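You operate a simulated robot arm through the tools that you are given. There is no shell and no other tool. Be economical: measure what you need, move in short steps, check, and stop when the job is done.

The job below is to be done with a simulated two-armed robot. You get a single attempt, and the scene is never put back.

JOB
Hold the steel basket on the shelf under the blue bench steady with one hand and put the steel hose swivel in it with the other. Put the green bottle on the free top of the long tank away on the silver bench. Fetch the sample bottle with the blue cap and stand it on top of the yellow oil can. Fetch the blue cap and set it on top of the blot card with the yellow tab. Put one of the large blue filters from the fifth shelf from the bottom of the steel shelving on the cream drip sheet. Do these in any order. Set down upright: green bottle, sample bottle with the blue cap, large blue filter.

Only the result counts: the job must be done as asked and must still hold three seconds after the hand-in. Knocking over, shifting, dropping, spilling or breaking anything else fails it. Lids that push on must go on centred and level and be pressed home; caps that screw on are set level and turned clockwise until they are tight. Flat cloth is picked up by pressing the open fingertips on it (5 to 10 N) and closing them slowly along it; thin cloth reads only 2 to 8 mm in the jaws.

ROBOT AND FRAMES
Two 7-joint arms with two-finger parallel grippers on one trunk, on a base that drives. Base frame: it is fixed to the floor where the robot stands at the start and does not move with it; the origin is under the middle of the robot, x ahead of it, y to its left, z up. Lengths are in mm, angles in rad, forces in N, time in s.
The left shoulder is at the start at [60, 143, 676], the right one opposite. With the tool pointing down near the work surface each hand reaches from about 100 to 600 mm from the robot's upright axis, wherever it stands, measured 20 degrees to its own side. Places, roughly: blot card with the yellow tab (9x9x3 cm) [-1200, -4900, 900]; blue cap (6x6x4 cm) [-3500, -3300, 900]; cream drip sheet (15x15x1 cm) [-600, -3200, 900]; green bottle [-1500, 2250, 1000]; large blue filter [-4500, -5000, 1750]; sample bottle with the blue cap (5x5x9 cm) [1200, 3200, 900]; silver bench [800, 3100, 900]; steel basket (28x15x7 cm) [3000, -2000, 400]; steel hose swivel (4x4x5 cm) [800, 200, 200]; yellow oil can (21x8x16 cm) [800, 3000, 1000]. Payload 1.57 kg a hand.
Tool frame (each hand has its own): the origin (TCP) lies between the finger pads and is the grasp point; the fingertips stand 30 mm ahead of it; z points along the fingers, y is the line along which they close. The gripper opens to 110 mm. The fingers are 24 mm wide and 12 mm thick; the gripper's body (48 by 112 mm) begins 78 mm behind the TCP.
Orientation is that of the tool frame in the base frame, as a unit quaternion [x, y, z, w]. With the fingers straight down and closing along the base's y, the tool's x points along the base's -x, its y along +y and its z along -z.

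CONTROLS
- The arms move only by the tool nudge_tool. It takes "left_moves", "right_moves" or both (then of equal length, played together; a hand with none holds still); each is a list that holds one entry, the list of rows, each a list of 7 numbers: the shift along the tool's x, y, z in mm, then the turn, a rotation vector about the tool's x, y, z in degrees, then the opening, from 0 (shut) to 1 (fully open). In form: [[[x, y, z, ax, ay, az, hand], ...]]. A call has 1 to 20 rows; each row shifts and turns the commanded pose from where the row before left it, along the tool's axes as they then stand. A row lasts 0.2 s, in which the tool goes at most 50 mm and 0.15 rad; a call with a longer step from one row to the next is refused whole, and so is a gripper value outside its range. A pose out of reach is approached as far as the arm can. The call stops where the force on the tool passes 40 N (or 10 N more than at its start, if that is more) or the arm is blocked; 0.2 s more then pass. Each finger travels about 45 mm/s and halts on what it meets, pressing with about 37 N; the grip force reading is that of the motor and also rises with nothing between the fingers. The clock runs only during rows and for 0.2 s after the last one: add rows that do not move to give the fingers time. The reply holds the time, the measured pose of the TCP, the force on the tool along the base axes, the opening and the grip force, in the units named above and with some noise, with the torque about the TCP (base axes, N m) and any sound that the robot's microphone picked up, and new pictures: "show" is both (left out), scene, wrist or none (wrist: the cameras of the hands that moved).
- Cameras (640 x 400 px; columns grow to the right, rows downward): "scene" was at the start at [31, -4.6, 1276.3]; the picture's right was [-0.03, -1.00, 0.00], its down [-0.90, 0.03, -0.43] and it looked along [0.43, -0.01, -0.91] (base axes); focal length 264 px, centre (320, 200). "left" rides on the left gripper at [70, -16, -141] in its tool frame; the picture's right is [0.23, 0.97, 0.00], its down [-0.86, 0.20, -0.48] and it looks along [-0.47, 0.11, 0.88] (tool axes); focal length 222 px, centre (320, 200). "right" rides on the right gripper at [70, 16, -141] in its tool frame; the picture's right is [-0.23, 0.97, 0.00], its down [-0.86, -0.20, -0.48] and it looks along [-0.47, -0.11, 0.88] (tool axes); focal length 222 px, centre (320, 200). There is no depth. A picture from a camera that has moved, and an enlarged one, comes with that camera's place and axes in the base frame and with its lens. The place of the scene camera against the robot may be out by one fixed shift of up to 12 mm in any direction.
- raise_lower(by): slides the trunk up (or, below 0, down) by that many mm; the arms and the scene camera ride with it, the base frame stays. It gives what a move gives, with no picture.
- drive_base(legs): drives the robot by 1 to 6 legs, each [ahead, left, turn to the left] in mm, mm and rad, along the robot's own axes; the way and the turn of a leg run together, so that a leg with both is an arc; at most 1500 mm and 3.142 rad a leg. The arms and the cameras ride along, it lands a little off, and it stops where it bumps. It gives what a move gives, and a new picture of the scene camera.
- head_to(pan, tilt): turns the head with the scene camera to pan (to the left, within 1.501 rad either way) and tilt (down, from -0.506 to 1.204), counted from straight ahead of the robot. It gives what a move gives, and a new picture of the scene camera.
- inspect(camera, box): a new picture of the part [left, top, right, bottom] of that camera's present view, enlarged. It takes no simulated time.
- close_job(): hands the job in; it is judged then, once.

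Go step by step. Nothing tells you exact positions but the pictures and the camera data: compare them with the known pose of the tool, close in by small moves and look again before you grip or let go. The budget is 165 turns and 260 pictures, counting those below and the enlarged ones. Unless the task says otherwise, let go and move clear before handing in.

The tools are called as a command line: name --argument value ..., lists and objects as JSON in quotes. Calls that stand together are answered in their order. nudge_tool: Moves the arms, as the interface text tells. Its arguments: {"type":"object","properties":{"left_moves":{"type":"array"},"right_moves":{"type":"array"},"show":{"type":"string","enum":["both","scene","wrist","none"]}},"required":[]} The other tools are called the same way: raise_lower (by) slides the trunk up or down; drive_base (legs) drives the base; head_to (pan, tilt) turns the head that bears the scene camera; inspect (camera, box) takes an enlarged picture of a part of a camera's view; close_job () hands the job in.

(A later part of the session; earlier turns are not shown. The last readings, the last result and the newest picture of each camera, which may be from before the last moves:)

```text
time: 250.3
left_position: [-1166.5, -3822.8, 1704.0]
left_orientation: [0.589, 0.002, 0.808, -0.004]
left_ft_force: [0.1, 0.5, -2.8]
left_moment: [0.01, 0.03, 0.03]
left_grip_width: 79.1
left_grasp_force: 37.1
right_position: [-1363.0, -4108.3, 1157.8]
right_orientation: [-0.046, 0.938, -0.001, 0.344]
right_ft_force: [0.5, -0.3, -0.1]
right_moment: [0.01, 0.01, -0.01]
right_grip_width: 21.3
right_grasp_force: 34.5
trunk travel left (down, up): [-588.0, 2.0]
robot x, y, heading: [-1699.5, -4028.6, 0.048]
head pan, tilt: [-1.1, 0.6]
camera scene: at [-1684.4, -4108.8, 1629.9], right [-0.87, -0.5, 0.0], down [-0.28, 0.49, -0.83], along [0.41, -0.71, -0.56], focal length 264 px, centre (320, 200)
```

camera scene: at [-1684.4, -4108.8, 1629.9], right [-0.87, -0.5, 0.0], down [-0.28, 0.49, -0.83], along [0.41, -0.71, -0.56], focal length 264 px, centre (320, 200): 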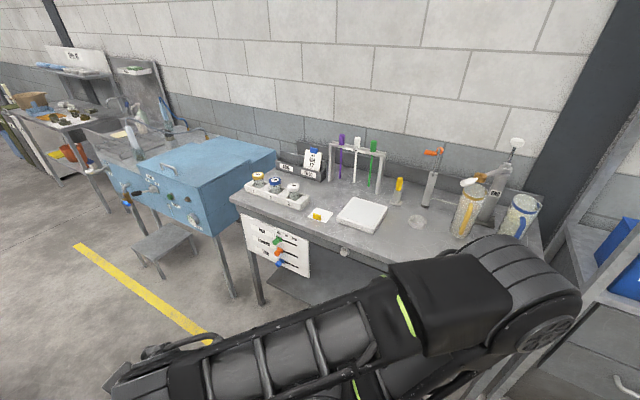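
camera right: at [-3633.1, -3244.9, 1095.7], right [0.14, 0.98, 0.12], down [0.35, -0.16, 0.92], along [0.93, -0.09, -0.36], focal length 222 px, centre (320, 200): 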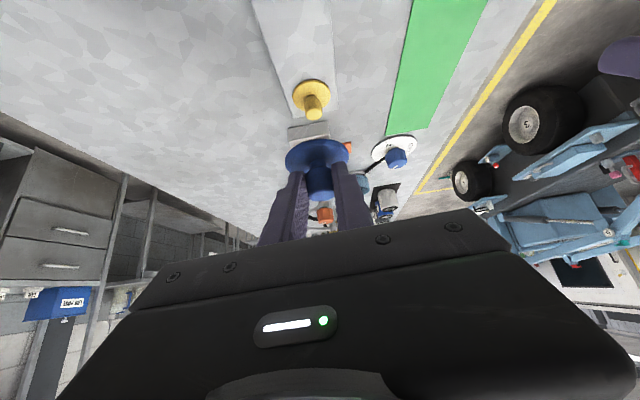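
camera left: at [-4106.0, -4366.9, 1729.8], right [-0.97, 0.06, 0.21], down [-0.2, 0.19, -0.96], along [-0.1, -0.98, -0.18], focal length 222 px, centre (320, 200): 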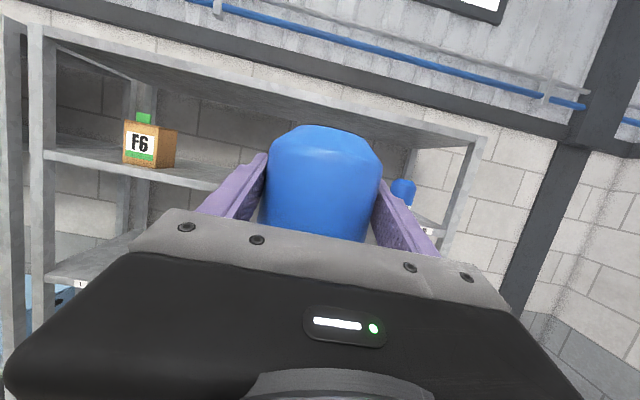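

inspect --camera "scene" --box '[240, 140, 432, 260]'

```text
3.33 times, centred on (336, 200) of scene
camera zoom: at [-1684.4, -4108.8, 1629.9], right [-0.87, -0.5, 0.0], down [-0.28, 0.49, -0.83], along [0.41, -0.71, -0.56], focal length 882 px, centre (267, 200)
```

zoom: 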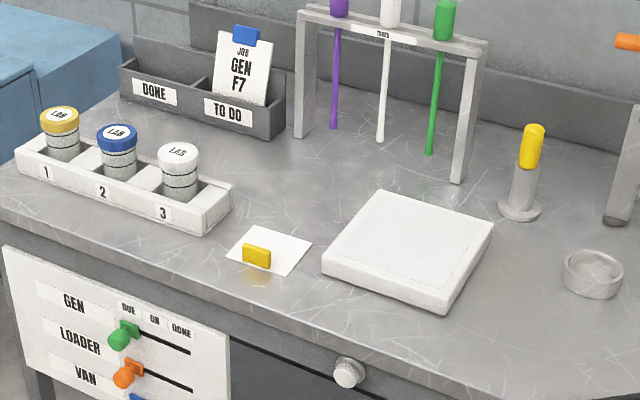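

The blot card (thin white square with a yellow clip) is at about (-1180, -4985, 850), near the bench front. I'll position facing it.

drive_base --legs '[[640, -30, 0], [0, 0, -1.619], [280, 0, 0]]'

head_to --pan 0 --tilt 0.9

nudge_tool --right_moves '[[[0, 0, 0, 0, 0, 0, 0]]]' --show "wrist"

```text
time: 259.4
left_position: [-883.3, -4841.2, 1705.5]
left_orientation: [0.41, -0.423, 0.563, 0.579]
left_ft_force: [-0.3, -0.7, -3.7]
left_moment: [0.02, 0.02, 0.0]
left_grip_width: 78.8
left_grasp_force: 37.1
right_position: [-1162.0, -4631.8, 1158.7]
right_orientation: [0.644, 0.683, -0.248, 0.238]
right_ft_force: [0.1, -0.4, -0.8]
right_moment: [0.03, -0.02, 0.0]
right_grip_width: 21.4
right_grasp_force: 34.5
trunk travel left (down, up): [-588.0, 2.0]
robot x, y, heading: [-1066.6, -4298.4, -1.562]
head pan, tilt: [-1.1, 0.6]
camera scene: at [-1146.7, -4314.4, 1629.9], right [-0.46, 0.89, 0.0], down [0.5, 0.26, -0.82], along [-0.73, -0.38, -0.57], focal length 264 px, centre (320, 200)
```

scene: 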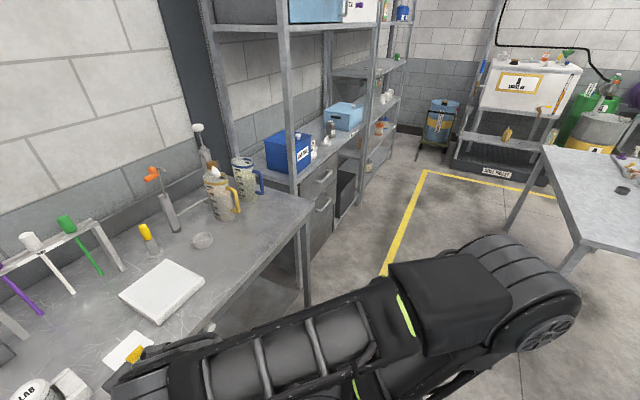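

```text
time: 260.7
left_position: [-884.1, -4840.4, 1705.7]
left_orientation: [0.41, -0.423, 0.563, 0.579]
left_ft_force: [-0.6, 0.9, -3.5]
left_moment: [0.01, -0.03, -0.01]
left_grip_width: 79.0
left_grasp_force: 37.5
right_position: [-1162.2, -4631.3, 1157.9]
right_orientation: [0.645, 0.683, -0.248, 0.237]
right_ft_force: [0.6, 0.1, -0.5]
right_moment: [0.01, 0.01, -0.01]
right_grip_width: 21.1
right_grasp_force: 34.4
trunk travel left (down, up): [-588.0, 2.0]
robot x, y, heading: [-1068.2, -4297.3, -1.559]
head pan, tilt: [0.0, 0.901]
camera scene: at [-1067.6, -4347.7, 1605.1], right [-1.0, -0.01, 0.0], down [-0.01, 0.78, -0.62], along [0.01, -0.62, -0.78], focal length 264 px, centre (320, 200)
```

scene: 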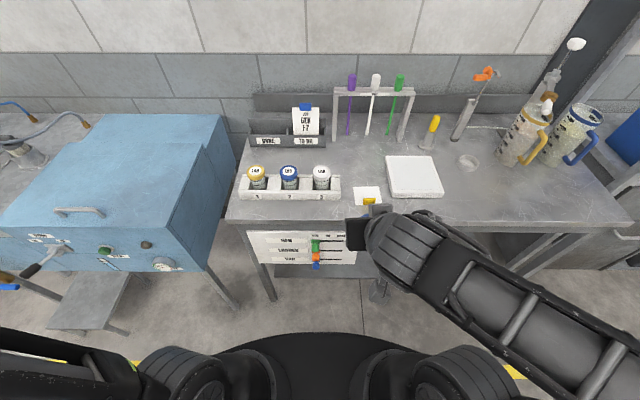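

```text
time: 261.1
left_position: [-885.5, -4838.8, 1705.5]
left_orientation: [0.41, -0.424, 0.563, 0.58]
left_ft_force: [-0.4, 0.0, -3.9]
left_moment: [0.03, 0.03, 0.02]
left_grip_width: 78.9
left_grasp_force: 37.1
right_position: [-1161.9, -4630.9, 1158.0]
right_orientation: [0.644, 0.684, -0.248, 0.238]
right_ft_force: [-0.1, -0.2, -0.2]
right_moment: [-0.02, 0.01, 0.0]
right_grip_width: 21.3
right_grasp_force: 34.8
trunk travel left (down, up): [-588.0, 2.0]
robot x, y, heading: [-1068.8, -4301.1, -1.561]
head pan, tilt: [0.0, 0.901]
camera right: at [-1151.4, -4486.4, 1222.1], right [0.99, -0.13, 0.11], down [-0.15, -0.35, 0.92], along [-0.08, -0.93, -0.37], focal length 222 px, centre (320, 200)
```

right: 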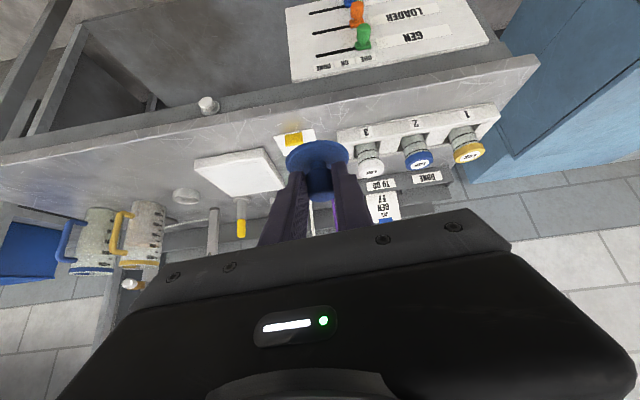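

Triangulation puts the tab at about (-1236, -4922, 875) and the bench top at z≈860. I'll shift right 70 mm, move 190 mm forward, and look again.

drive_base --legs '[[190, -72, -0.01]]'

nudge_tool --right_moves '[[[26, 0, 30, 0, 0, 0, 0], [26, 0, 30, 0, 0, 0, 0], [26, 0, 30, 0, 0, 0, 0], [20, 0, 23, 0, 0, 0, 0]]]' --show "both"

inspect --camera "scene" --box '[280, 160, 440, 260]'

inspect --camera "right" --box '[200, 40, 440, 190]'

```text
time: 262.7
left_position: [-961.8, -5030.3, 1705.3]
left_orientation: [0.407, -0.426, 0.559, 0.583]
left_ft_force: [0.5, 0.1, -4.3]
left_moment: [-0.01, 0.05, 0.01]
left_grip_width: 79.1
left_grasp_force: 37.5
right_position: [-1237.1, -4816.7, 1157.7]
right_orientation: [0.648, 0.68, -0.249, 0.236]
right_ft_force: [0.1, -0.2, -0.6]
right_moment: [0.02, 0.01, -0.01]
right_grip_width: 21.3
right_grasp_force: 34.7
trunk travel left (down, up): [-588.0, 2.0]
robot x, y, heading: [-1135.5, -4484.1, -1.568]
head pan, tilt: [0.0, 0.901]
camera scene: at [-1138.9, -4535.7, 1605.0], right [-1.0, 0.0, 0.0], down [0.0, 0.78, -0.62], along [0.0, -0.62, -0.78], focal length 264 px, centre (320, 200)
```

scene: 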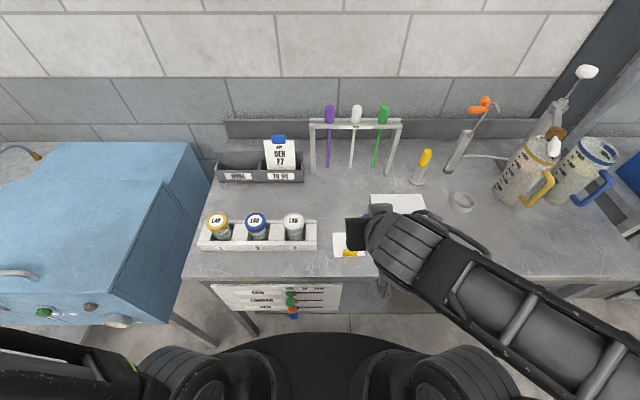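

```text
time: 263.7
left_position: [-960.3, -5031.1, 1704.6]
left_orientation: [0.408, -0.427, 0.559, 0.582]
left_ft_force: [-1.7, -0.2, -4.2]
left_moment: [-0.01, 0.04, 0.0]
left_grip_width: 78.8
left_grasp_force: 36.8
right_position: [-1189.7, -4877.5, 1067.2]
right_orientation: [0.648, 0.68, -0.248, 0.235]
right_ft_force: [0.9, -0.8, 0.1]
right_moment: [0.04, -0.03, -0.01]
right_grip_width: 21.4
right_grasp_force: 34.3
right hand out of reach, approached as far as the arm can: row 1, 2, 3, 4
trunk travel left (down, up): [-588.0, 2.0]
robot x, y, heading: [-1141.6, -4484.1, -1.576]
head pan, tilt: [0.0, 0.901]
camera scene: at [-1138.6, -4535.6, 1605.0], right [-1.0, 0.0, 0.0], down [0.0, 0.78, -0.62], along [0.0, -0.62, -0.78], focal length 264 px, centre (320, 200)
camera right: at [-1177.7, -4732.2, 1131.7], right [0.98, -0.14, 0.11], down [-0.16, -0.35, 0.92], along [-0.09, -0.93, -0.37], focal length 222 px, centre (320, 200)
```

scene: 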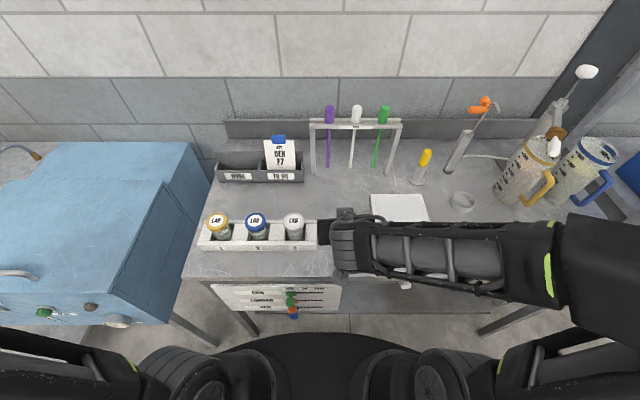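
right: 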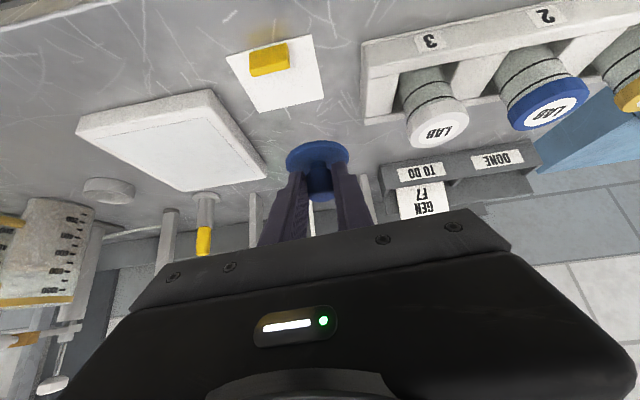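

```text
4.00 times, centred on (360, 210) of scene
camera zoom: at [-1138.6, -4535.6, 1605.0], right [-1.0, 0.0, 0.0], down [0.0, 0.78, -0.62], along [0.0, -0.62, -0.78], focal length 1058 px, centre (160, 160)
```

zoom: 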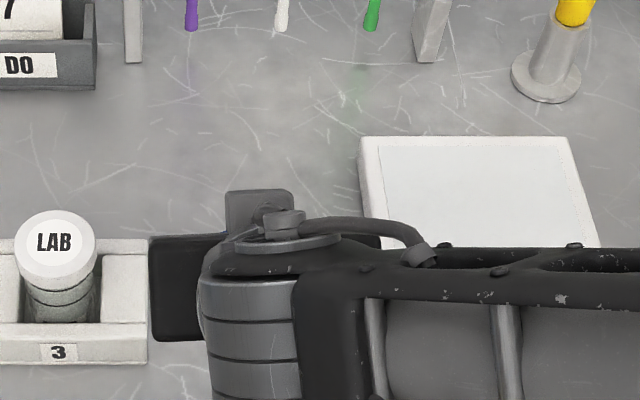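

```text
2.67 times, centred on (320, 115) of right
camera zoom: at [-1177.7, -4732.2, 1131.7], right [0.98, -0.14, 0.11], down [-0.16, -0.35, 0.92], along [-0.09, -0.93, -0.37], focal length 592 px, centre (320, 427)
```

zoom: 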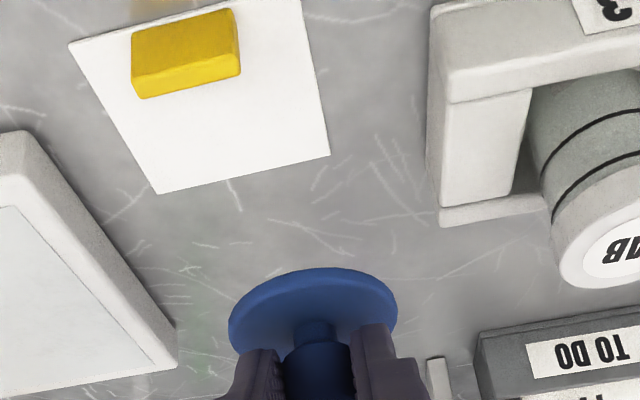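

Using the right wrist camera alone: card at z≈892, centre (-1225, -4925), tab along its near edge. I'll bring the cap above the rear part of the card (around y -4943) at moderate height.

nudge_tool --right_moves '[[[6.1, -11.3, 35.3, 0, 0, 0, 0], [6.1, -11.3, 35.3, 0, 0, 0, 0], [6.1, -11.3, 35.3, 0, 0, 0, 0], [0, 0, 0, 0, 0, 0, 0]]]' --show "wrist"

inspect --camera "right" --box '[200, 40, 440, 190]'

```text
time: 264.7
left_position: [-960.7, -5026.9, 1706.2]
left_orientation: [0.407, -0.426, 0.559, 0.583]
left_ft_force: [0.0, 0.5, -4.1]
left_moment: [0.05, -0.02, -0.03]
left_grip_width: 78.9
left_grasp_force: 36.8
right_position: [-1222.5, -4932.4, 979.9]
right_orientation: [0.649, 0.679, -0.25, 0.236]
right_ft_force: [0.4, -0.2, 0.2]
right_moment: [0.0, -0.02, -0.02]
right_grip_width: 21.2
right_grasp_force: 34.8
right hand out of reach, approached as far as the arm can: row 1
trunk travel left (down, up): [-588.0, 2.0]
robot x, y, heading: [-1140.7, -4486.6, -1.566]
head pan, tilt: [0.0, 0.901]
camera right: at [-1210.5, -4788.3, 1042.4], right [0.98, -0.14, 0.11], down [-0.16, -0.35, 0.92], along [-0.09, -0.93, -0.37], focal length 222 px, centre (320, 200)
```

right: 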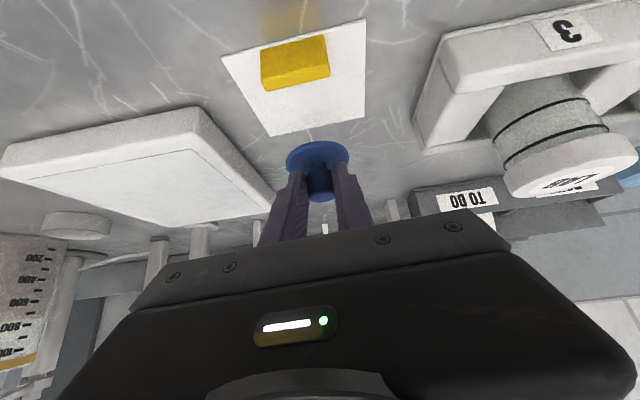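

```text
2.67 times, centred on (320, 115) of right
camera zoom: at [-1210.5, -4788.3, 1042.4], right [0.98, -0.14, 0.11], down [-0.16, -0.35, 0.92], along [-0.09, -0.93, -0.37], focal length 592 px, centre (320, 427)
```

zoom: 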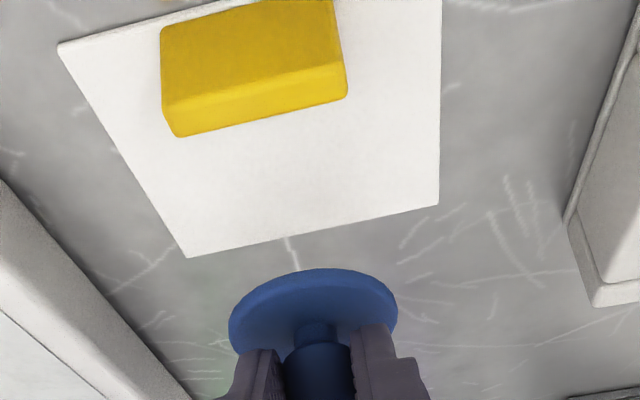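

Refined: card z≈899, rear edge y≈-4961, tab's rear face y≈-4886. Target cap centre (-1222, -4926). I lower in steps until a light touch.

nudge_tool --right_moves '[[[15.7, 0.8, 6.3, 0, 0, 0, 0], [15.7, 0.8, 6.3, 0, 0, 0, 0], [0, 0, 0, 0, 0, 0, 0]]]' --show "wrist"

inspect --camera "right" --box '[200, 40, 440, 190]'

```text
time: 265.5
left_position: [-960.0, -5029.3, 1706.3]
left_orientation: [0.407, -0.427, 0.559, 0.583]
left_ft_force: [0.0, -0.1, -4.4]
left_moment: [0.0, 0.01, 0.0]
left_grip_width: 78.9
left_grasp_force: 37.1
right_position: [-1217.3, -4926.7, 947.9]
right_orientation: [0.649, 0.679, -0.251, 0.234]
right_ft_force: [-0.5, -0.2, -1.0]
right_moment: [0.01, 0.01, 0.0]
right_grip_width: 21.3
right_grasp_force: 34.5
right hand out of reach, approached as far as the arm can: row 1, 2
trunk travel left (down, up): [-588.0, 2.0]
robot x, y, heading: [-1139.8, -4485.4, -1.575]
head pan, tilt: [0.0, 0.901]
camera right: at [-1205.2, -4781.9, 1012.5], right [0.98, -0.14, 0.11], down [-0.16, -0.35, 0.92], along [-0.09, -0.93, -0.37], focal length 222 px, centre (320, 200)
```

right: 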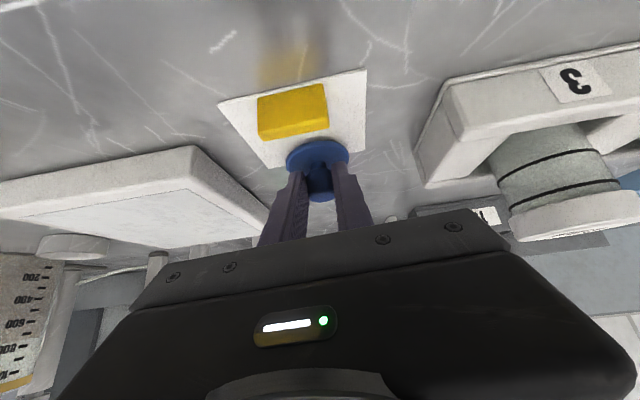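

```text
2.67 times, centred on (320, 115) of right
camera zoom: at [-1205.2, -4781.9, 1012.5], right [0.98, -0.14, 0.11], down [-0.16, -0.35, 0.92], along [-0.09, -0.93, -0.37], focal length 592 px, centre (320, 427)
```

zoom: 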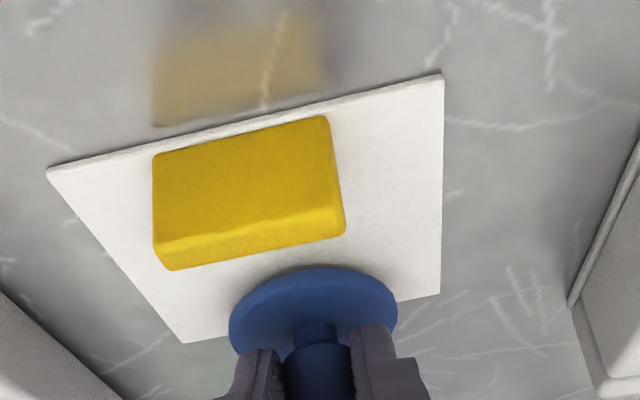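

The cap is nearly over the right spot (a few mm too far back), 4–5 mm above the card. The arm is near its folded limit, so I make small corrective moves.

nudge_tool --right_moves '[[[5, -3, -2, 0, 0, 0, 0], [2, 0, 2, 0, 0, 0, 0], [0, 0, 0, 0, 0, 0, 0]]]' --show "none"

inspect --camera "right" --box '[200, 40, 440, 190]'

```text
time: 266.3
left_position: [-961.3, -5028.9, 1705.7]
left_orientation: [0.406, -0.427, 0.558, 0.584]
left_ft_force: [0.3, -0.2, -4.6]
left_moment: [0.07, -0.04, 0.02]
left_grip_width: 79.0
left_grasp_force: 37.2
right_position: [-1217.8, -4927.5, 945.0]
right_orientation: [0.648, 0.68, -0.249, 0.236]
right_ft_force: [0.2, -0.2, -0.2]
right_moment: [0.01, 0.0, 0.02]
right_grip_width: 21.4
right_grasp_force: 34.4
right hand out of reach, approached as far as the arm can: row 1
trunk travel left (down, up): [-588.0, 2.0]
robot x, y, heading: [-1142.3, -4485.4, -1.574]
head pan, tilt: [0.0, 0.901]
```

```text
2.67 times, centred on (320, 115) of right
camera zoom: at [-1204.9, -4782.0, 1009.4], right [0.98, -0.14, 0.11], down [-0.16, -0.35, 0.92], along [-0.09, -0.93, -0.37], focal length 592 px, centre (320, 427)
```

zoom: 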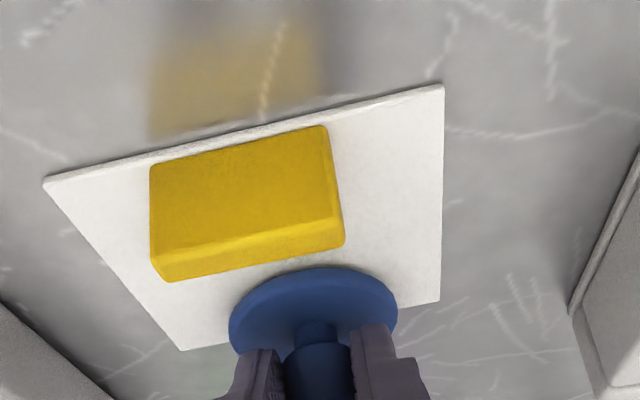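

I'll use the base to shift 8 mm back, then lower to contact.

drive_base --legs '[[-8, 0, 0]]'

nudge_tool --right_moves '[[[1.3, 0, 1.5, 0, 0, 0, 0], [1.3, 0, 1.5, 0, 0, 0, 0], [1.3, 0, 1.5, 0, 0, 0, 0]]]' --show "wrist"

```text
time: 267.0
left_position: [-961.2, -5020.5, 1705.3]
left_orientation: [0.407, -0.426, 0.559, 0.584]
left_ft_force: [-0.5, 0.4, -4.0]
left_moment: [0.07, 0.0, 0.0]
left_grip_width: 79.0
left_grasp_force: 37.2
right_position: [-1216.3, -4919.1, 943.9]
right_orientation: [0.648, 0.68, -0.249, 0.236]
right_ft_force: [1.2, 0.8, -0.8]
right_moment: [-0.02, -0.04, 0.0]
right_grip_width: 21.3
right_grasp_force: 34.4
trunk travel left (down, up): [-588.0, 2.0]
robot x, y, heading: [-1139.7, -4474.0, -1.574]
head pan, tilt: [0.0, 0.901]
camera scene: at [-1138.4, -4526.5, 1605.1], right [-1.0, 0.0, 0.0], down [0.0, 0.78, -0.62], along [0.0, -0.62, -0.78], focal length 264 px, centre (320, 200)
```

scene: 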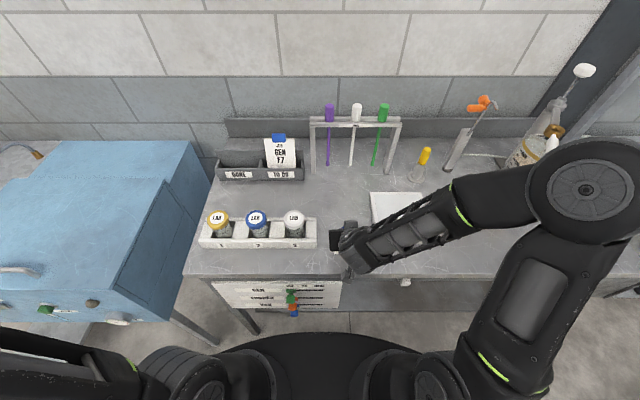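

```text
time: 267.8
left_position: [-961.7, -5019.8, 1705.2]
left_orientation: [0.407, -0.426, 0.559, 0.583]
left_ft_force: [0.3, 0.4, -3.9]
left_moment: [0.01, 0.0, -0.01]
left_grip_width: 79.2
left_grasp_force: 36.9
right_position: [-1216.8, -4919.9, 941.3]
right_orientation: [0.647, 0.679, -0.252, 0.238]
right_ft_force: [-1.5, 0.7, 19.5]
right_moment: [-0.19, -0.3, -0.02]
right_grip_width: 21.4
right_grasp_force: 34.4
trunk travel left (down, up): [-588.0, 2.0]
robot x, y, heading: [-1138.4, -4477.8, -1.57]
head pan, tilt: [0.0, 0.901]
camera right: at [-1204.9, -4774.6, 1005.0], right [0.98, -0.14, 0.12], down [-0.16, -0.35, 0.92], along [-0.09, -0.93, -0.36], focal length 222 px, centre (320, 200)
```

right: 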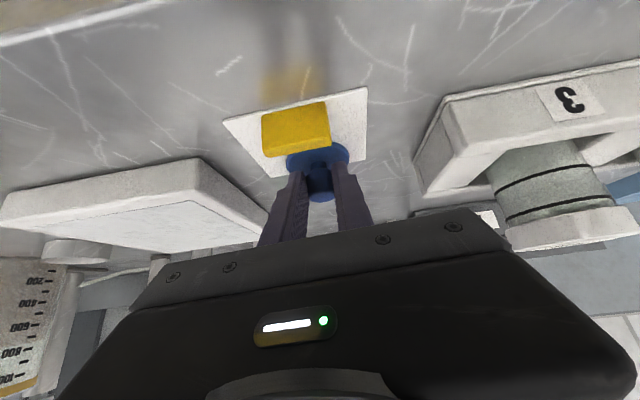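

Contact at z 941 as expected (19 N). I ease up slightly, open, and retreat upward.

nudge_tool --right_moves '[[[-0.8, 0, -0.9, 0, 0, 0, 0], [0, 0, 0, 0, 0, 0, 0.25], [0, 0, 0, 0, 0, 0, 0.45], [0, 0, 0, 0, 0, 0, 0.45], [-13, 0, -15, 0, 0, 0, 0.45], [-13, 0, -15, 0, 0, 0, 0.45], [-19, 0, -23, 0, 0, 0, 0.45], [-26, 0, -30, 0, 0, 0, 0.45]]]' --show "wrist"

inspect --camera "right" --box '[200, 40, 440, 190]'

```text
time: 269.6
left_position: [-960.6, -5020.6, 1705.1]
left_orientation: [0.406, -0.427, 0.558, 0.584]
left_ft_force: [0.6, -0.1, -4.1]
left_moment: [0.03, 0.01, 0.03]
left_grip_width: 79.0
left_grasp_force: 37.3
right_position: [-1212.0, -4917.9, 1048.8]
right_orientation: [0.648, 0.68, -0.249, 0.237]
right_ft_force: [0.3, -0.1, 0.2]
right_moment: [-0.01, 0.05, 0.02]
right_grip_width: 49.7
right_grasp_force: 0.1
trunk travel left (down, up): [-588.0, 2.0]
robot x, y, heading: [-1139.5, -4475.0, -1.57]
head pan, tilt: [0.0, 0.901]
camera right: at [-1200.0, -4773.3, 1113.3], right [0.98, -0.14, 0.11], down [-0.16, -0.35, 0.92], along [-0.09, -0.93, -0.37], focal length 222 px, centre (320, 200)
```

right: 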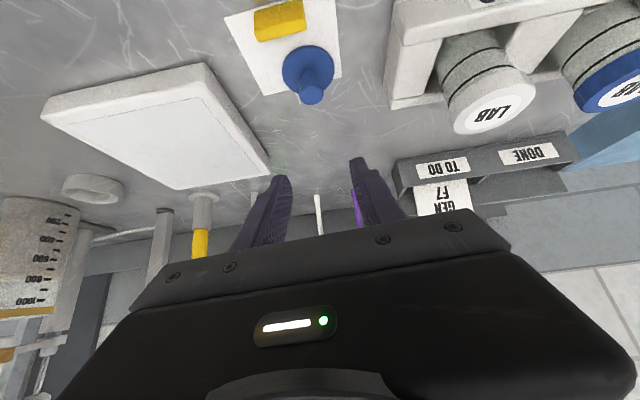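

```text
2.67 times, centred on (320, 115) of right
camera zoom: at [-1200.0, -4773.3, 1113.3], right [0.98, -0.14, 0.11], down [-0.16, -0.35, 0.92], along [-0.09, -0.93, -0.37], focal length 592 px, centre (320, 427)
```

zoom: 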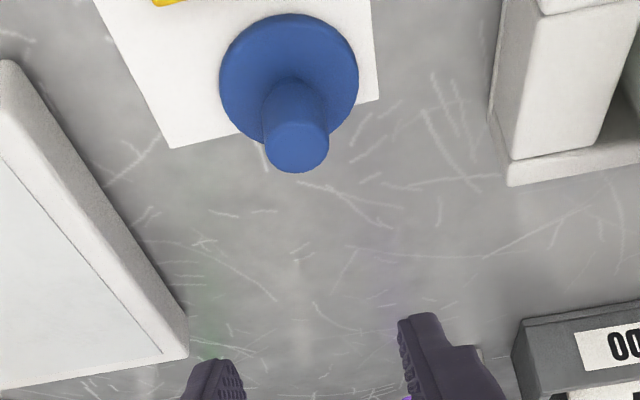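

The blue cap sits on the blot card. For the drip sheet on the north side of the cart I'll route: back away, side-step west, reverse north through the gap, then side-step east, all facing south.

drive_base --legs '[[-420, 0, 0], [0, -770, 0], [-1480, 0, 0]]'

head_to --pan 0.9 --tilt 0.5

```text
time: 283.0
left_position: [-1731.3, -3104.5, 1705.7]
left_orientation: [0.406, -0.428, 0.558, 0.584]
left_ft_force: [-0.9, -0.2, -3.8]
left_moment: [0.0, 0.01, -0.03]
left_grip_width: 79.1
left_grasp_force: 37.0
right_position: [-1982.0, -3002.3, 1049.0]
right_orientation: [0.65, 0.678, -0.251, 0.235]
right_ft_force: [0.3, 0.3, -0.3]
right_moment: [0.02, -0.03, -0.02]
right_grip_width: 49.4
right_grasp_force: 0.0
trunk travel left (down, up): [-588.0, 2.0]
robot x, y, heading: [-1906.1, -2558.5, -1.58]
head pan, tilt: [0.0, 0.901]
camera scene: at [-1906.2, -2610.0, 1605.1], right [-1.0, 0.01, 0.0], down [0.0, 0.78, -0.62], along [0.0, -0.62, -0.78], focal length 264 px, centre (320, 200)
```

scene: 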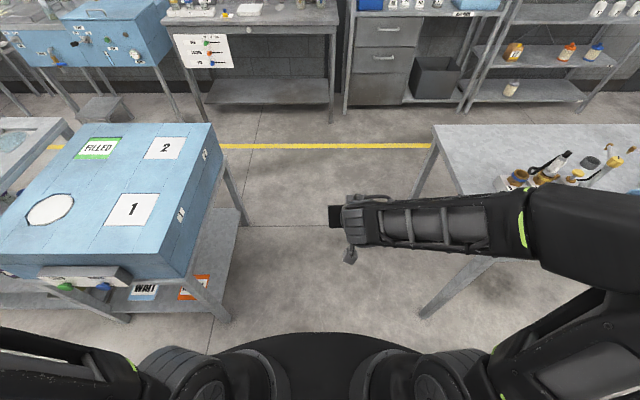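

```text
time: 284.2
left_position: [-1730.8, -3106.1, 1704.7]
left_orientation: [0.406, -0.428, 0.557, 0.585]
left_ft_force: [0.2, -0.4, -4.1]
left_moment: [0.01, -0.01, 0.0]
left_grip_width: 78.7
left_grasp_force: 37.0
right_position: [-1983.0, -3002.7, 1048.2]
right_orientation: [0.651, 0.677, -0.25, 0.235]
right_ft_force: [-0.6, 0.1, 0.6]
right_moment: [0.02, 0.0, -0.03]
right_grip_width: 49.5
right_grasp_force: 0.1
trunk travel left (down, up): [-588.0, 2.0]
robot x, y, heading: [-1904.0, -2560.6, -1.576]
head pan, tilt: [0.901, 0.499]
camera scene: at [-1834.8, -2591.8, 1638.9], right [-0.63, -0.78, 0.0], down [-0.37, 0.3, -0.88], along [0.68, -0.55, -0.48], focal length 264 px, centre (320, 200)
```

scene: 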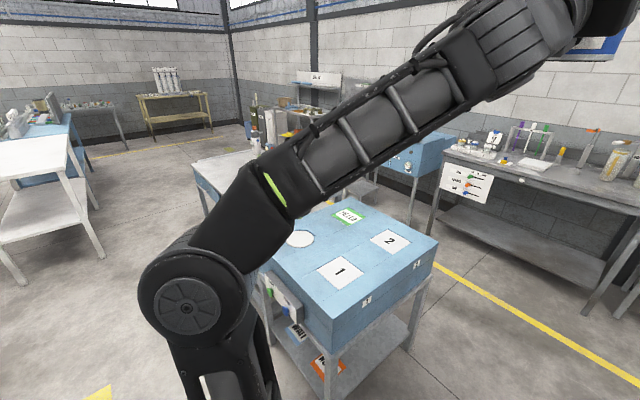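

I'll raise the right hand to clear the blue box, then side-step east to face the cart.

nudge_tool --right_moves '[[[-26, 0, -30, 0, 0, 0, 0.9], [-26, 0, -30, 0, 0, 0, 0.9], [-26, 0, -30, 0, 0, 0, 0.9], [-26, 0, -30, 0, 0, 0, 0.9]]]' --show "none"

drive_base --legs '[[0, 1430, 0]]'

head_to --pan 0 --tilt 0.8

```text
time: 285.2
left_position: [-1731.0, -3105.7, 1704.1]
left_orientation: [0.405, -0.427, 0.558, 0.585]
left_ft_force: [0.4, 0.4, -4.0]
left_moment: [0.04, -0.01, 0.0]
left_grip_width: 79.1
left_grasp_force: 37.0
right_position: [-1976.7, -3005.6, 1205.9]
right_orientation: [0.649, 0.679, -0.25, 0.235]
right_ft_force: [-0.6, 1.2, -0.5]
right_moment: [0.0, -0.02, 0.03]
right_grip_width: 99.2
right_grasp_force: 0.1
trunk travel left (down, up): [-588.0, 2.0]
robot x, y, heading: [-1906.7, -2560.4, -1.577]
head pan, tilt: [0.901, 0.499]
```

```text
time: 292.3
left_position: [-300.2, -3100.5, 1705.8]
left_orientation: [0.41, -0.425, 0.561, 0.58]
left_ft_force: [0.2, 0.6, -4.1]
left_moment: [0.01, 0.01, -0.04]
left_grip_width: 78.9
left_grasp_force: 36.8
right_position: [-547.0, -3005.2, 1204.8]
right_orientation: [0.646, 0.682, -0.248, 0.237]
right_ft_force: [0.5, -0.4, 0.3]
right_moment: [0.01, 0.01, -0.03]
right_grip_width: 99.1
right_grasp_force: 0.1
trunk travel left (down, up): [-588.0, 2.0]
robot x, y, heading: [-483.4, -2558.4, -1.561]
head pan, tilt: [0.901, 0.499]
camera scene: at [-410.2, -2588.6, 1638.9], right [-0.61, -0.79, 0.0], down [-0.38, 0.29, -0.88], along [0.69, -0.54, -0.48], focal length 264 px, centre (320, 200)
```

scene: 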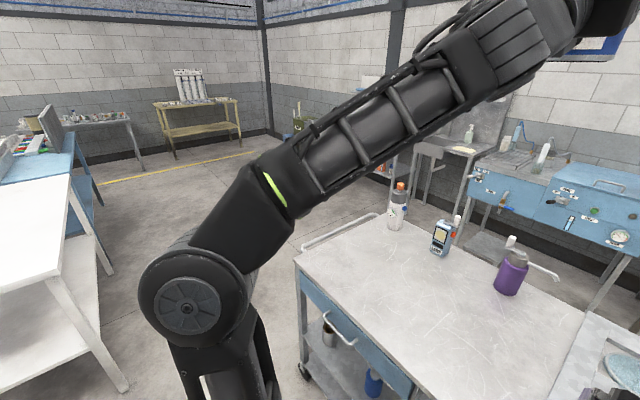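

```text
time: 293.5
left_position: [-299.6, -3100.8, 1704.9]
left_orientation: [0.408, -0.425, 0.561, 0.582]
left_ft_force: [0.1, 0.6, -3.7]
left_moment: [0.03, 0.01, 0.02]
left_grip_width: 78.9
left_grasp_force: 36.8
right_position: [-547.3, -3004.2, 1204.9]
right_orientation: [0.644, 0.683, -0.249, 0.237]
right_ft_force: [0.5, -0.5, 0.0]
right_moment: [-0.01, 0.0, -0.03]
right_grip_width: 98.9
right_grasp_force: 0.0
trunk travel left (down, up): [-588.0, 2.0]
robot x, y, heading: [-481.7, -2558.0, -1.563]
head pan, tilt: [0.0, 0.799]
camera scene: at [-481.6, -2613.3, 1613.0], right [-1.0, -0.01, 0.0], down [-0.01, 0.72, -0.7], along [0.01, -0.7, -0.72], focal length 264 px, centre (320, 200)
```

scene: 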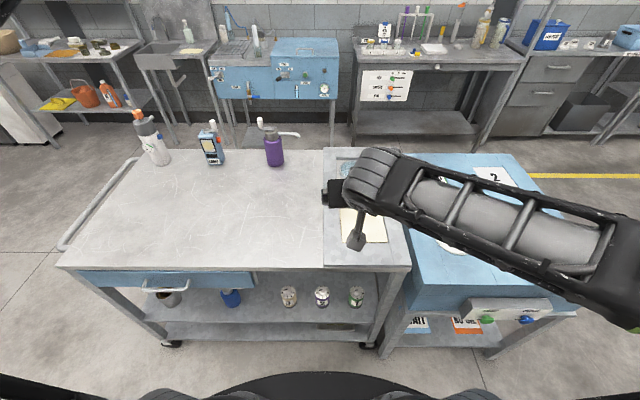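

I'll back 60 mm, lower the trunk so the left hand can set the filter down at the cart's near edge for a regrasp, and raise the right hand back above cart height.

drive_base --legs '[[-65, 0, 0]]'

raise_lower --by -560

nudge_tool --right_moves '[[[-27, 0, -32, 0, 0, 0, 0.9], [-27, 0, -32, 0, 0, 0, 0.9], [-27, 0, -32, 0, 0, 0, 0.9], [-27, 0, -32, 0, 0, 0, 0.9], [-27, 0, -32, 0, 0, 0, 0.9], [-27, 0, -32, 0, 0, 0, 0.9], [-27, 0, -32, 0, 0, 0, 0.9], [-27, 0, -32, 0, 0, 0, 0.9], [-27, 0, -32, 0, 0, 0, 0.9], [-27, 0, -32, 0, 0, 0, 0.9]]]' --show "scene"

inspect --camera "left" --box '[0, 0, 640, 400]'

```text
time: 294.5
left_position: [-300.7, -3033.6, 1705.6]
left_orientation: [0.407, -0.423, 0.562, 0.582]
left_ft_force: [0.3, 1.6, -4.2]
left_moment: [0.08, -0.05, 0.0]
left_grip_width: 78.8
left_grasp_force: 37.6
right_position: [-548.4, -2938.7, 1205.9]
right_orientation: [0.646, 0.682, -0.249, 0.237]
right_ft_force: [-0.4, 0.8, 0.5]
right_moment: [-0.03, 0.02, 0.02]
right_grip_width: 98.7
right_grasp_force: 0.1
trunk travel left (down, up): [-588.0, 2.0]
robot x, y, heading: [-485.4, -2495.5, -1.563]
head pan, tilt: [0.0, 0.799]
camera scene: at [-482.3, -2546.6, 1613.1], right [-1.0, -0.01, 0.0], down [-0.01, 0.72, -0.7], along [0.01, -0.7, -0.72], focal length 264 px, centre (320, 200)
```

scene: 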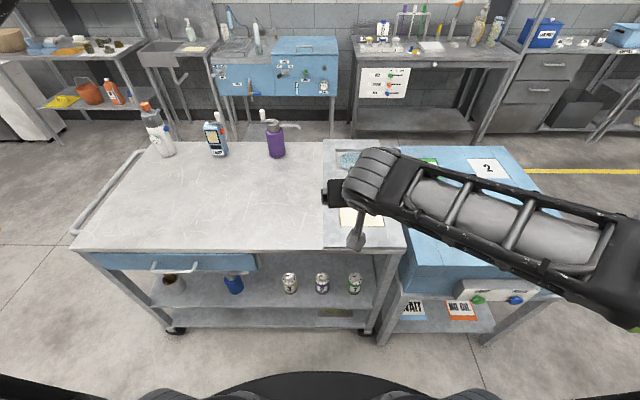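

```text
refused: -560 is not a number from -400 to 400
```

```text
time: 296.7
left_position: [-302.7, -3038.6, 1705.0]
left_orientation: [0.41, -0.425, 0.562, 0.579]
left_ft_force: [-0.3, -0.4, -4.8]
left_moment: [0.01, 0.02, 0.0]
left_grip_width: 79.1
left_grasp_force: 37.4
right_position: [-546.5, -2939.0, 1447.9]
right_orientation: [0.646, 0.682, -0.248, 0.237]
right_ft_force: [-0.2, 0.6, 0.2]
right_moment: [-0.02, 0.0, -0.04]
right_grip_width: 99.1
right_grasp_force: 0.1
right hand out of reach, approached as far as the arm can: row 5, 7, 8, 9, 10
trunk travel left (down, up): [-588.0, 2.0]
robot x, y, heading: [-485.6, -2499.7, -1.564]
head pan, tilt: [0.0, 0.799]
camera scene: at [-483.6, -2549.9, 1612.9], right [-1.0, -0.01, 0.0], down [-0.01, 0.72, -0.7], along [0.01, -0.7, -0.72], focal length 264 px, centre (320, 200)
```

scene: 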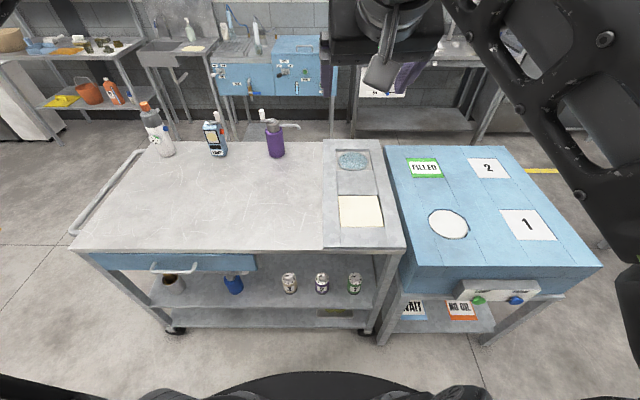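

```text
1.00 times, centred on (320, 200) of left
camera zoom: at [-280.3, -2883.2, 1729.5], right [-0.97, 0.1, 0.21], down [-0.19, 0.2, -0.96], along [-0.14, -0.97, -0.18], focal length 222 px, centre (320, 200)
```

zoom: 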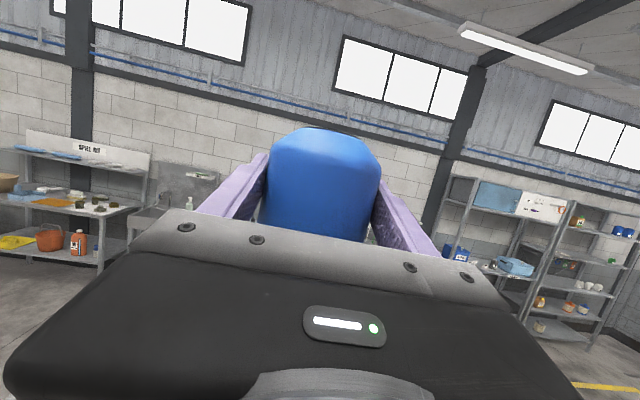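

raise_lower --by -400

raise_lower --by -160

nudge_tool --left_moves '[[[0, 0, 0, 0, 0, 0, 0.5]]]' --show "both"

```text
time: 300.5
left_position: [-301.7, -3036.9, 1304.7]
left_orientation: [0.409, -0.424, 0.562, 0.581]
left_ft_force: [0.8, 0.0, -3.8]
left_moment: [0.04, -0.02, 0.02]
left_grip_width: 78.8
left_grasp_force: 37.4
right_position: [-545.2, -2936.8, 1049.9]
right_orientation: [0.646, 0.682, -0.249, 0.237]
right_ft_force: [1.7, -0.1, 0.3]
right_moment: [-0.03, 0.01, 0.05]
right_grip_width: 99.1
right_grasp_force: 0.0
trunk travel left (down, up): [-188.0, 402.0]
robot x, y, heading: [-480.5, -2497.0, -1.563]
head pan, tilt: [0.0, 0.799]
```

```text
time: 302.3
left_position: [-301.7, -3036.9, 1145.6]
left_orientation: [0.409, -0.425, 0.561, 0.581]
left_ft_force: [-0.5, -0.4, -3.6]
left_moment: [-0.01, 0.0, 0.03]
left_grip_width: 78.8
left_grasp_force: 37.1
right_position: [-545.1, -2936.2, 889.5]
right_orientation: [0.646, 0.682, -0.249, 0.237]
right_ft_force: [-0.7, 0.2, -0.2]
right_moment: [-0.02, -0.01, -0.02]
right_grip_width: 99.0
right_grasp_force: 0.1
trunk travel left (down, up): [-28.0, 562.0]
robot x, y, heading: [-479.3, -2492.2, -1.562]
head pan, tilt: [0.0, 0.799]
```

```text
time: 302.7
left_position: [-299.3, -3037.0, 1145.7]
left_orientation: [0.408, -0.424, 0.562, 0.581]
left_ft_force: [0.1, 0.9, -3.9]
left_moment: [0.04, -0.02, 0.01]
left_grip_width: 78.7
left_grasp_force: 37.0
right_position: [-545.5, -2936.7, 890.0]
right_orientation: [0.645, 0.682, -0.249, 0.237]
right_ft_force: [-0.3, -0.5, -0.2]
right_moment: [-0.02, -0.05, 0.0]
right_grip_width: 98.9
right_grasp_force: 0.1
trunk travel left (down, up): [-28.0, 562.0]
robot x, y, heading: [-480.5, -2497.8, -1.562]
head pan, tilt: [0.0, 0.799]
camera scene: at [-482.3, -2548.8, 1053.0], right [-1.0, -0.01, 0.0], down [-0.01, 0.72, -0.7], along [0.01, -0.7, -0.72], focal length 264 px, centre (320, 200)
camera left: at [-278.6, -2881.6, 1169.8], right [-0.97, 0.1, 0.21], down [-0.19, 0.2, -0.96], along [-0.14, -0.97, -0.18], focal length 222 px, centre (320, 200)
```

scene: 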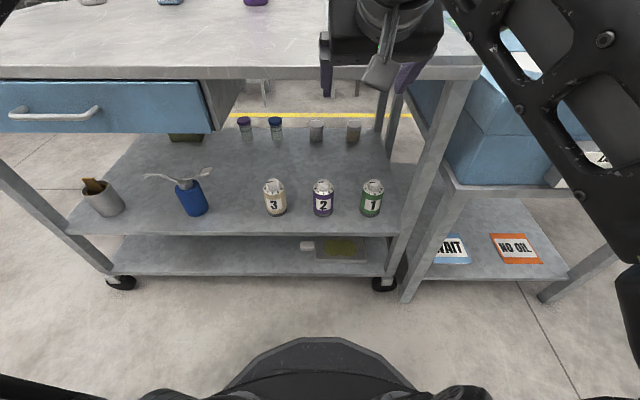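
left: 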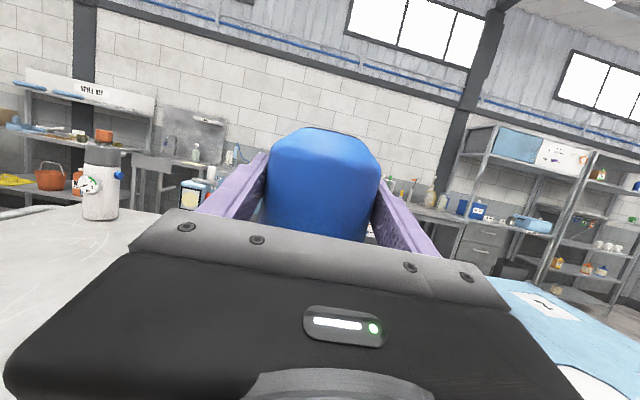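

nudge_tool --left_moves '[[[-15.5, 0, 47, 0, 0, 0, 0.5], [-35.7, 0, -11.6, 0, 0, 0, 0.5], [-35.7, 0, -11.6, 0, 0, 0, 0.5], [-35.7, 0, -11.6, 0, 0, 0, 0.5], [-35.7, 0, -11.6, 0, 0, 0, 0.5], [0, 0, 0, 0, 0, 0, 0.5]]]' --show "none"

head_to --pan 0.35 --tilt 0.3

```text
time: 304.1
left_position: [-303.3, -3085.5, 995.2]
left_orientation: [0.409, -0.424, 0.562, 0.581]
left_ft_force: [0.4, -0.7, -4.2]
left_moment: [0.06, 0.02, -0.01]
left_grip_width: 78.9
left_grasp_force: 37.3
right_position: [-545.4, -2935.8, 889.3]
right_orientation: [0.645, 0.682, -0.249, 0.237]
right_ft_force: [0.8, 0.8, 0.9]
right_moment: [-0.01, -0.03, 0.0]
right_grip_width: 98.9
right_grasp_force: 0.0
trunk travel left (down, up): [-28.0, 562.0]
robot x, y, heading: [-478.4, -2497.1, -1.56]
head pan, tilt: [0.0, 0.799]
```

```text
time: 305.1
left_position: [-302.0, -3086.5, 996.7]
left_orientation: [0.409, -0.424, 0.562, 0.581]
left_ft_force: [-0.1, -0.4, -4.5]
left_moment: [0.04, 0.02, -0.01]
left_grip_width: 79.0
left_grasp_force: 37.0
right_position: [-544.7, -2937.1, 889.2]
right_orientation: [0.646, 0.682, -0.249, 0.237]
right_ft_force: [0.2, 0.5, -0.1]
right_moment: [-0.03, -0.01, 0.01]
right_grip_width: 99.2
right_grasp_force: 0.0
trunk travel left (down, up): [-28.0, 562.0]
robot x, y, heading: [-485.9, -2492.7, -1.558]
head pan, tilt: [0.351, 0.3]
camera scene: at [-450.2, -2555.6, 1097.3], right [-0.94, -0.35, 0.0], down [-0.1, 0.28, -0.95], along [0.33, -0.89, -0.3], focal length 264 px, centre (320, 200)
```

scene: 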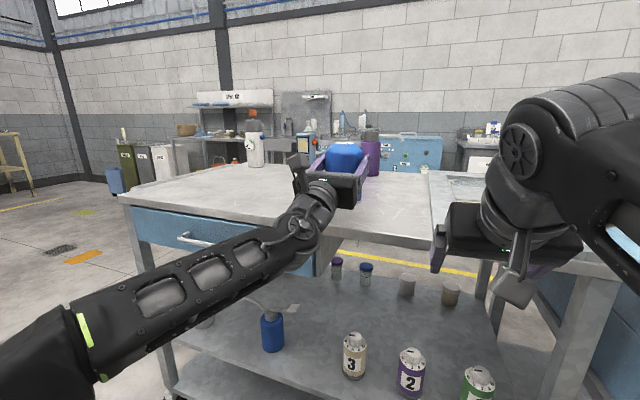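

nudge_tool --left_moves '[[[-4.8, 0, -1.5, 0, 0, 0, 0.5], [-4.8, 0, -1.5, 0, 0, 0, 0.5], [-4.8, 0, -1.5, 0, 0, 0, 0.5], [-4.8, 0, -1.5, 0, 0, 0, 0.5], [0, 0, 0, 0, 0, 0, 0.5]]]' --show "none"

nudge_tool --left_moves '[[[-3.8, 0, -1.2, 0, 0, 0, 0.5], [-3.8, 0, -1.2, 0, 0, 0, 0.5], [0, 0, 0, 0, 0, 0, 0.5]]]' --show "scene"

inspect --camera "scene" --box '[240, 110, 432, 230]'

```text
time: 306.2
left_position: [-302.1, -3086.4, 974.6]
left_orientation: [0.409, -0.425, 0.562, 0.581]
left_ft_force: [0.2, 0.0, -4.4]
left_moment: [-0.01, -0.03, -0.04]
left_grip_width: 79.1
left_grasp_force: 37.0
right_position: [-544.6, -2937.7, 889.7]
right_orientation: [0.645, 0.682, -0.249, 0.236]
right_ft_force: [-0.9, 0.1, -0.5]
right_moment: [-0.04, 0.02, 0.0]
right_grip_width: 98.8
right_grasp_force: 0.1
trunk travel left (down, up): [-28.0, 562.0]
robot x, y, heading: [-480.4, -2493.9, -1.565]
head pan, tilt: [0.351, 0.3]
```

```text
time: 307.1
left_position: [-301.9, -3084.0, 967.6]
left_orientation: [0.409, -0.423, 0.562, 0.581]
left_ft_force: [-1.3, 0.2, -4.0]
left_moment: [-0.01, -0.02, 0.0]
left_grip_width: 79.0
left_grasp_force: 36.6
right_position: [-544.0, -2937.0, 889.2]
right_orientation: [0.646, 0.682, -0.249, 0.236]
right_ft_force: [-0.2, -0.2, 0.5]
right_moment: [-0.05, 0.0, -0.02]
right_grip_width: 99.0
right_grasp_force: 0.1
trunk travel left (down, up): [-28.0, 562.0]
robot x, y, heading: [-485.9, -2496.4, -1.561]
head pan, tilt: [0.351, 0.3]
camera scene: at [-450.1, -2555.6, 1097.3], right [-0.94, -0.35, 0.0], down [-0.1, 0.28, -0.96], along [0.34, -0.89, -0.3], focal length 264 px, centre (320, 200)
```

scene: 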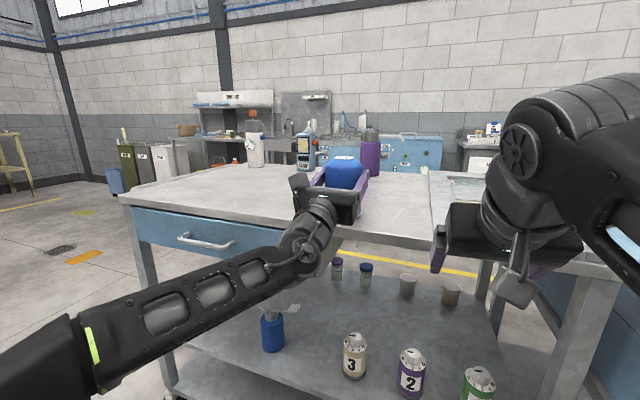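

```text
3.33 times, centred on (336, 170) of scene
camera zoom: at [-450.1, -2555.6, 1097.3], right [-0.94, -0.35, 0.0], down [-0.1, 0.28, -0.96], along [0.34, -0.89, -0.3], focal length 882 px, centre (267, 300)
```

zoom: 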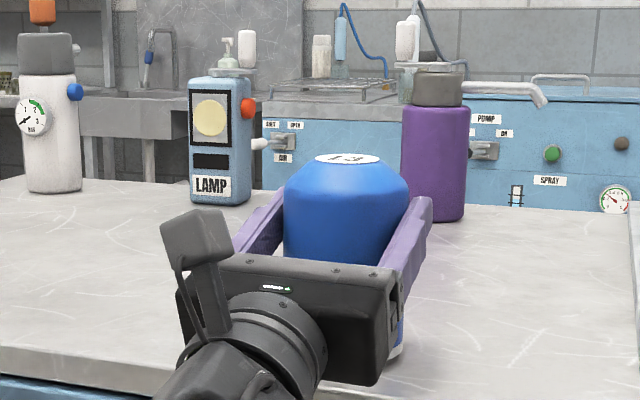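

nudge_tool --left_moves '[[[-3.8, 0, -1.2, 0, 0, 0, 0.5], [-3.8, 0, -1.2, 0, 0, 0, 0.5], [-1.9, 0, -0.6, 0, 0, 0, 0.5], [0, 0, 0, 0, 0, 0, 0.5]]]' --show "none"

inspect --camera "scene" --box '[300, 150, 396, 210]'

```text
time: 308.1
left_position: [-302.3, -3083.8, 961.8]
left_orientation: [0.408, -0.42, 0.564, 0.581]
left_ft_force: [-0.9, -5.7, 23.4]
left_moment: [-0.43, 0.76, 0.4]
left_grip_width: 78.9
left_grasp_force: 37.2
right_position: [-545.0, -2937.4, 888.9]
right_orientation: [0.646, 0.681, -0.249, 0.238]
right_ft_force: [0.1, 0.0, 0.8]
right_moment: [-0.01, 0.04, 0.02]
right_grip_width: 99.1
right_grasp_force: 0.0
trunk travel left (down, up): [-28.0, 562.0]
robot x, y, heading: [-480.3, -2493.7, -1.565]
head pan, tilt: [0.351, 0.3]
```

```text
6.67 times, centred on (348, 180) of scene
camera zoom: at [-450.7, -2554.5, 1097.7], right [-0.94, -0.35, 0.0], down [-0.1, 0.28, -0.96], along [0.34, -0.89, -0.29], focal length 1763 px, centre (133, 333)
```

zoom: 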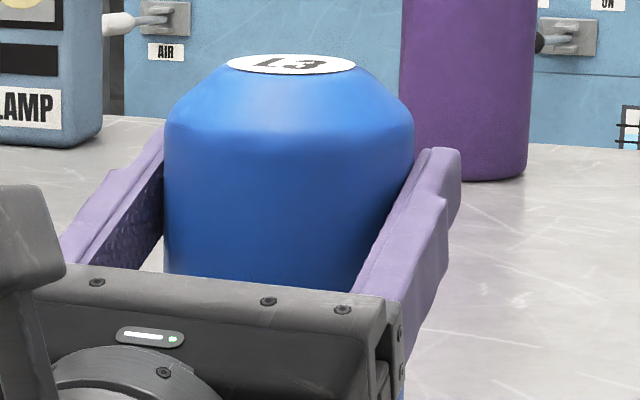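

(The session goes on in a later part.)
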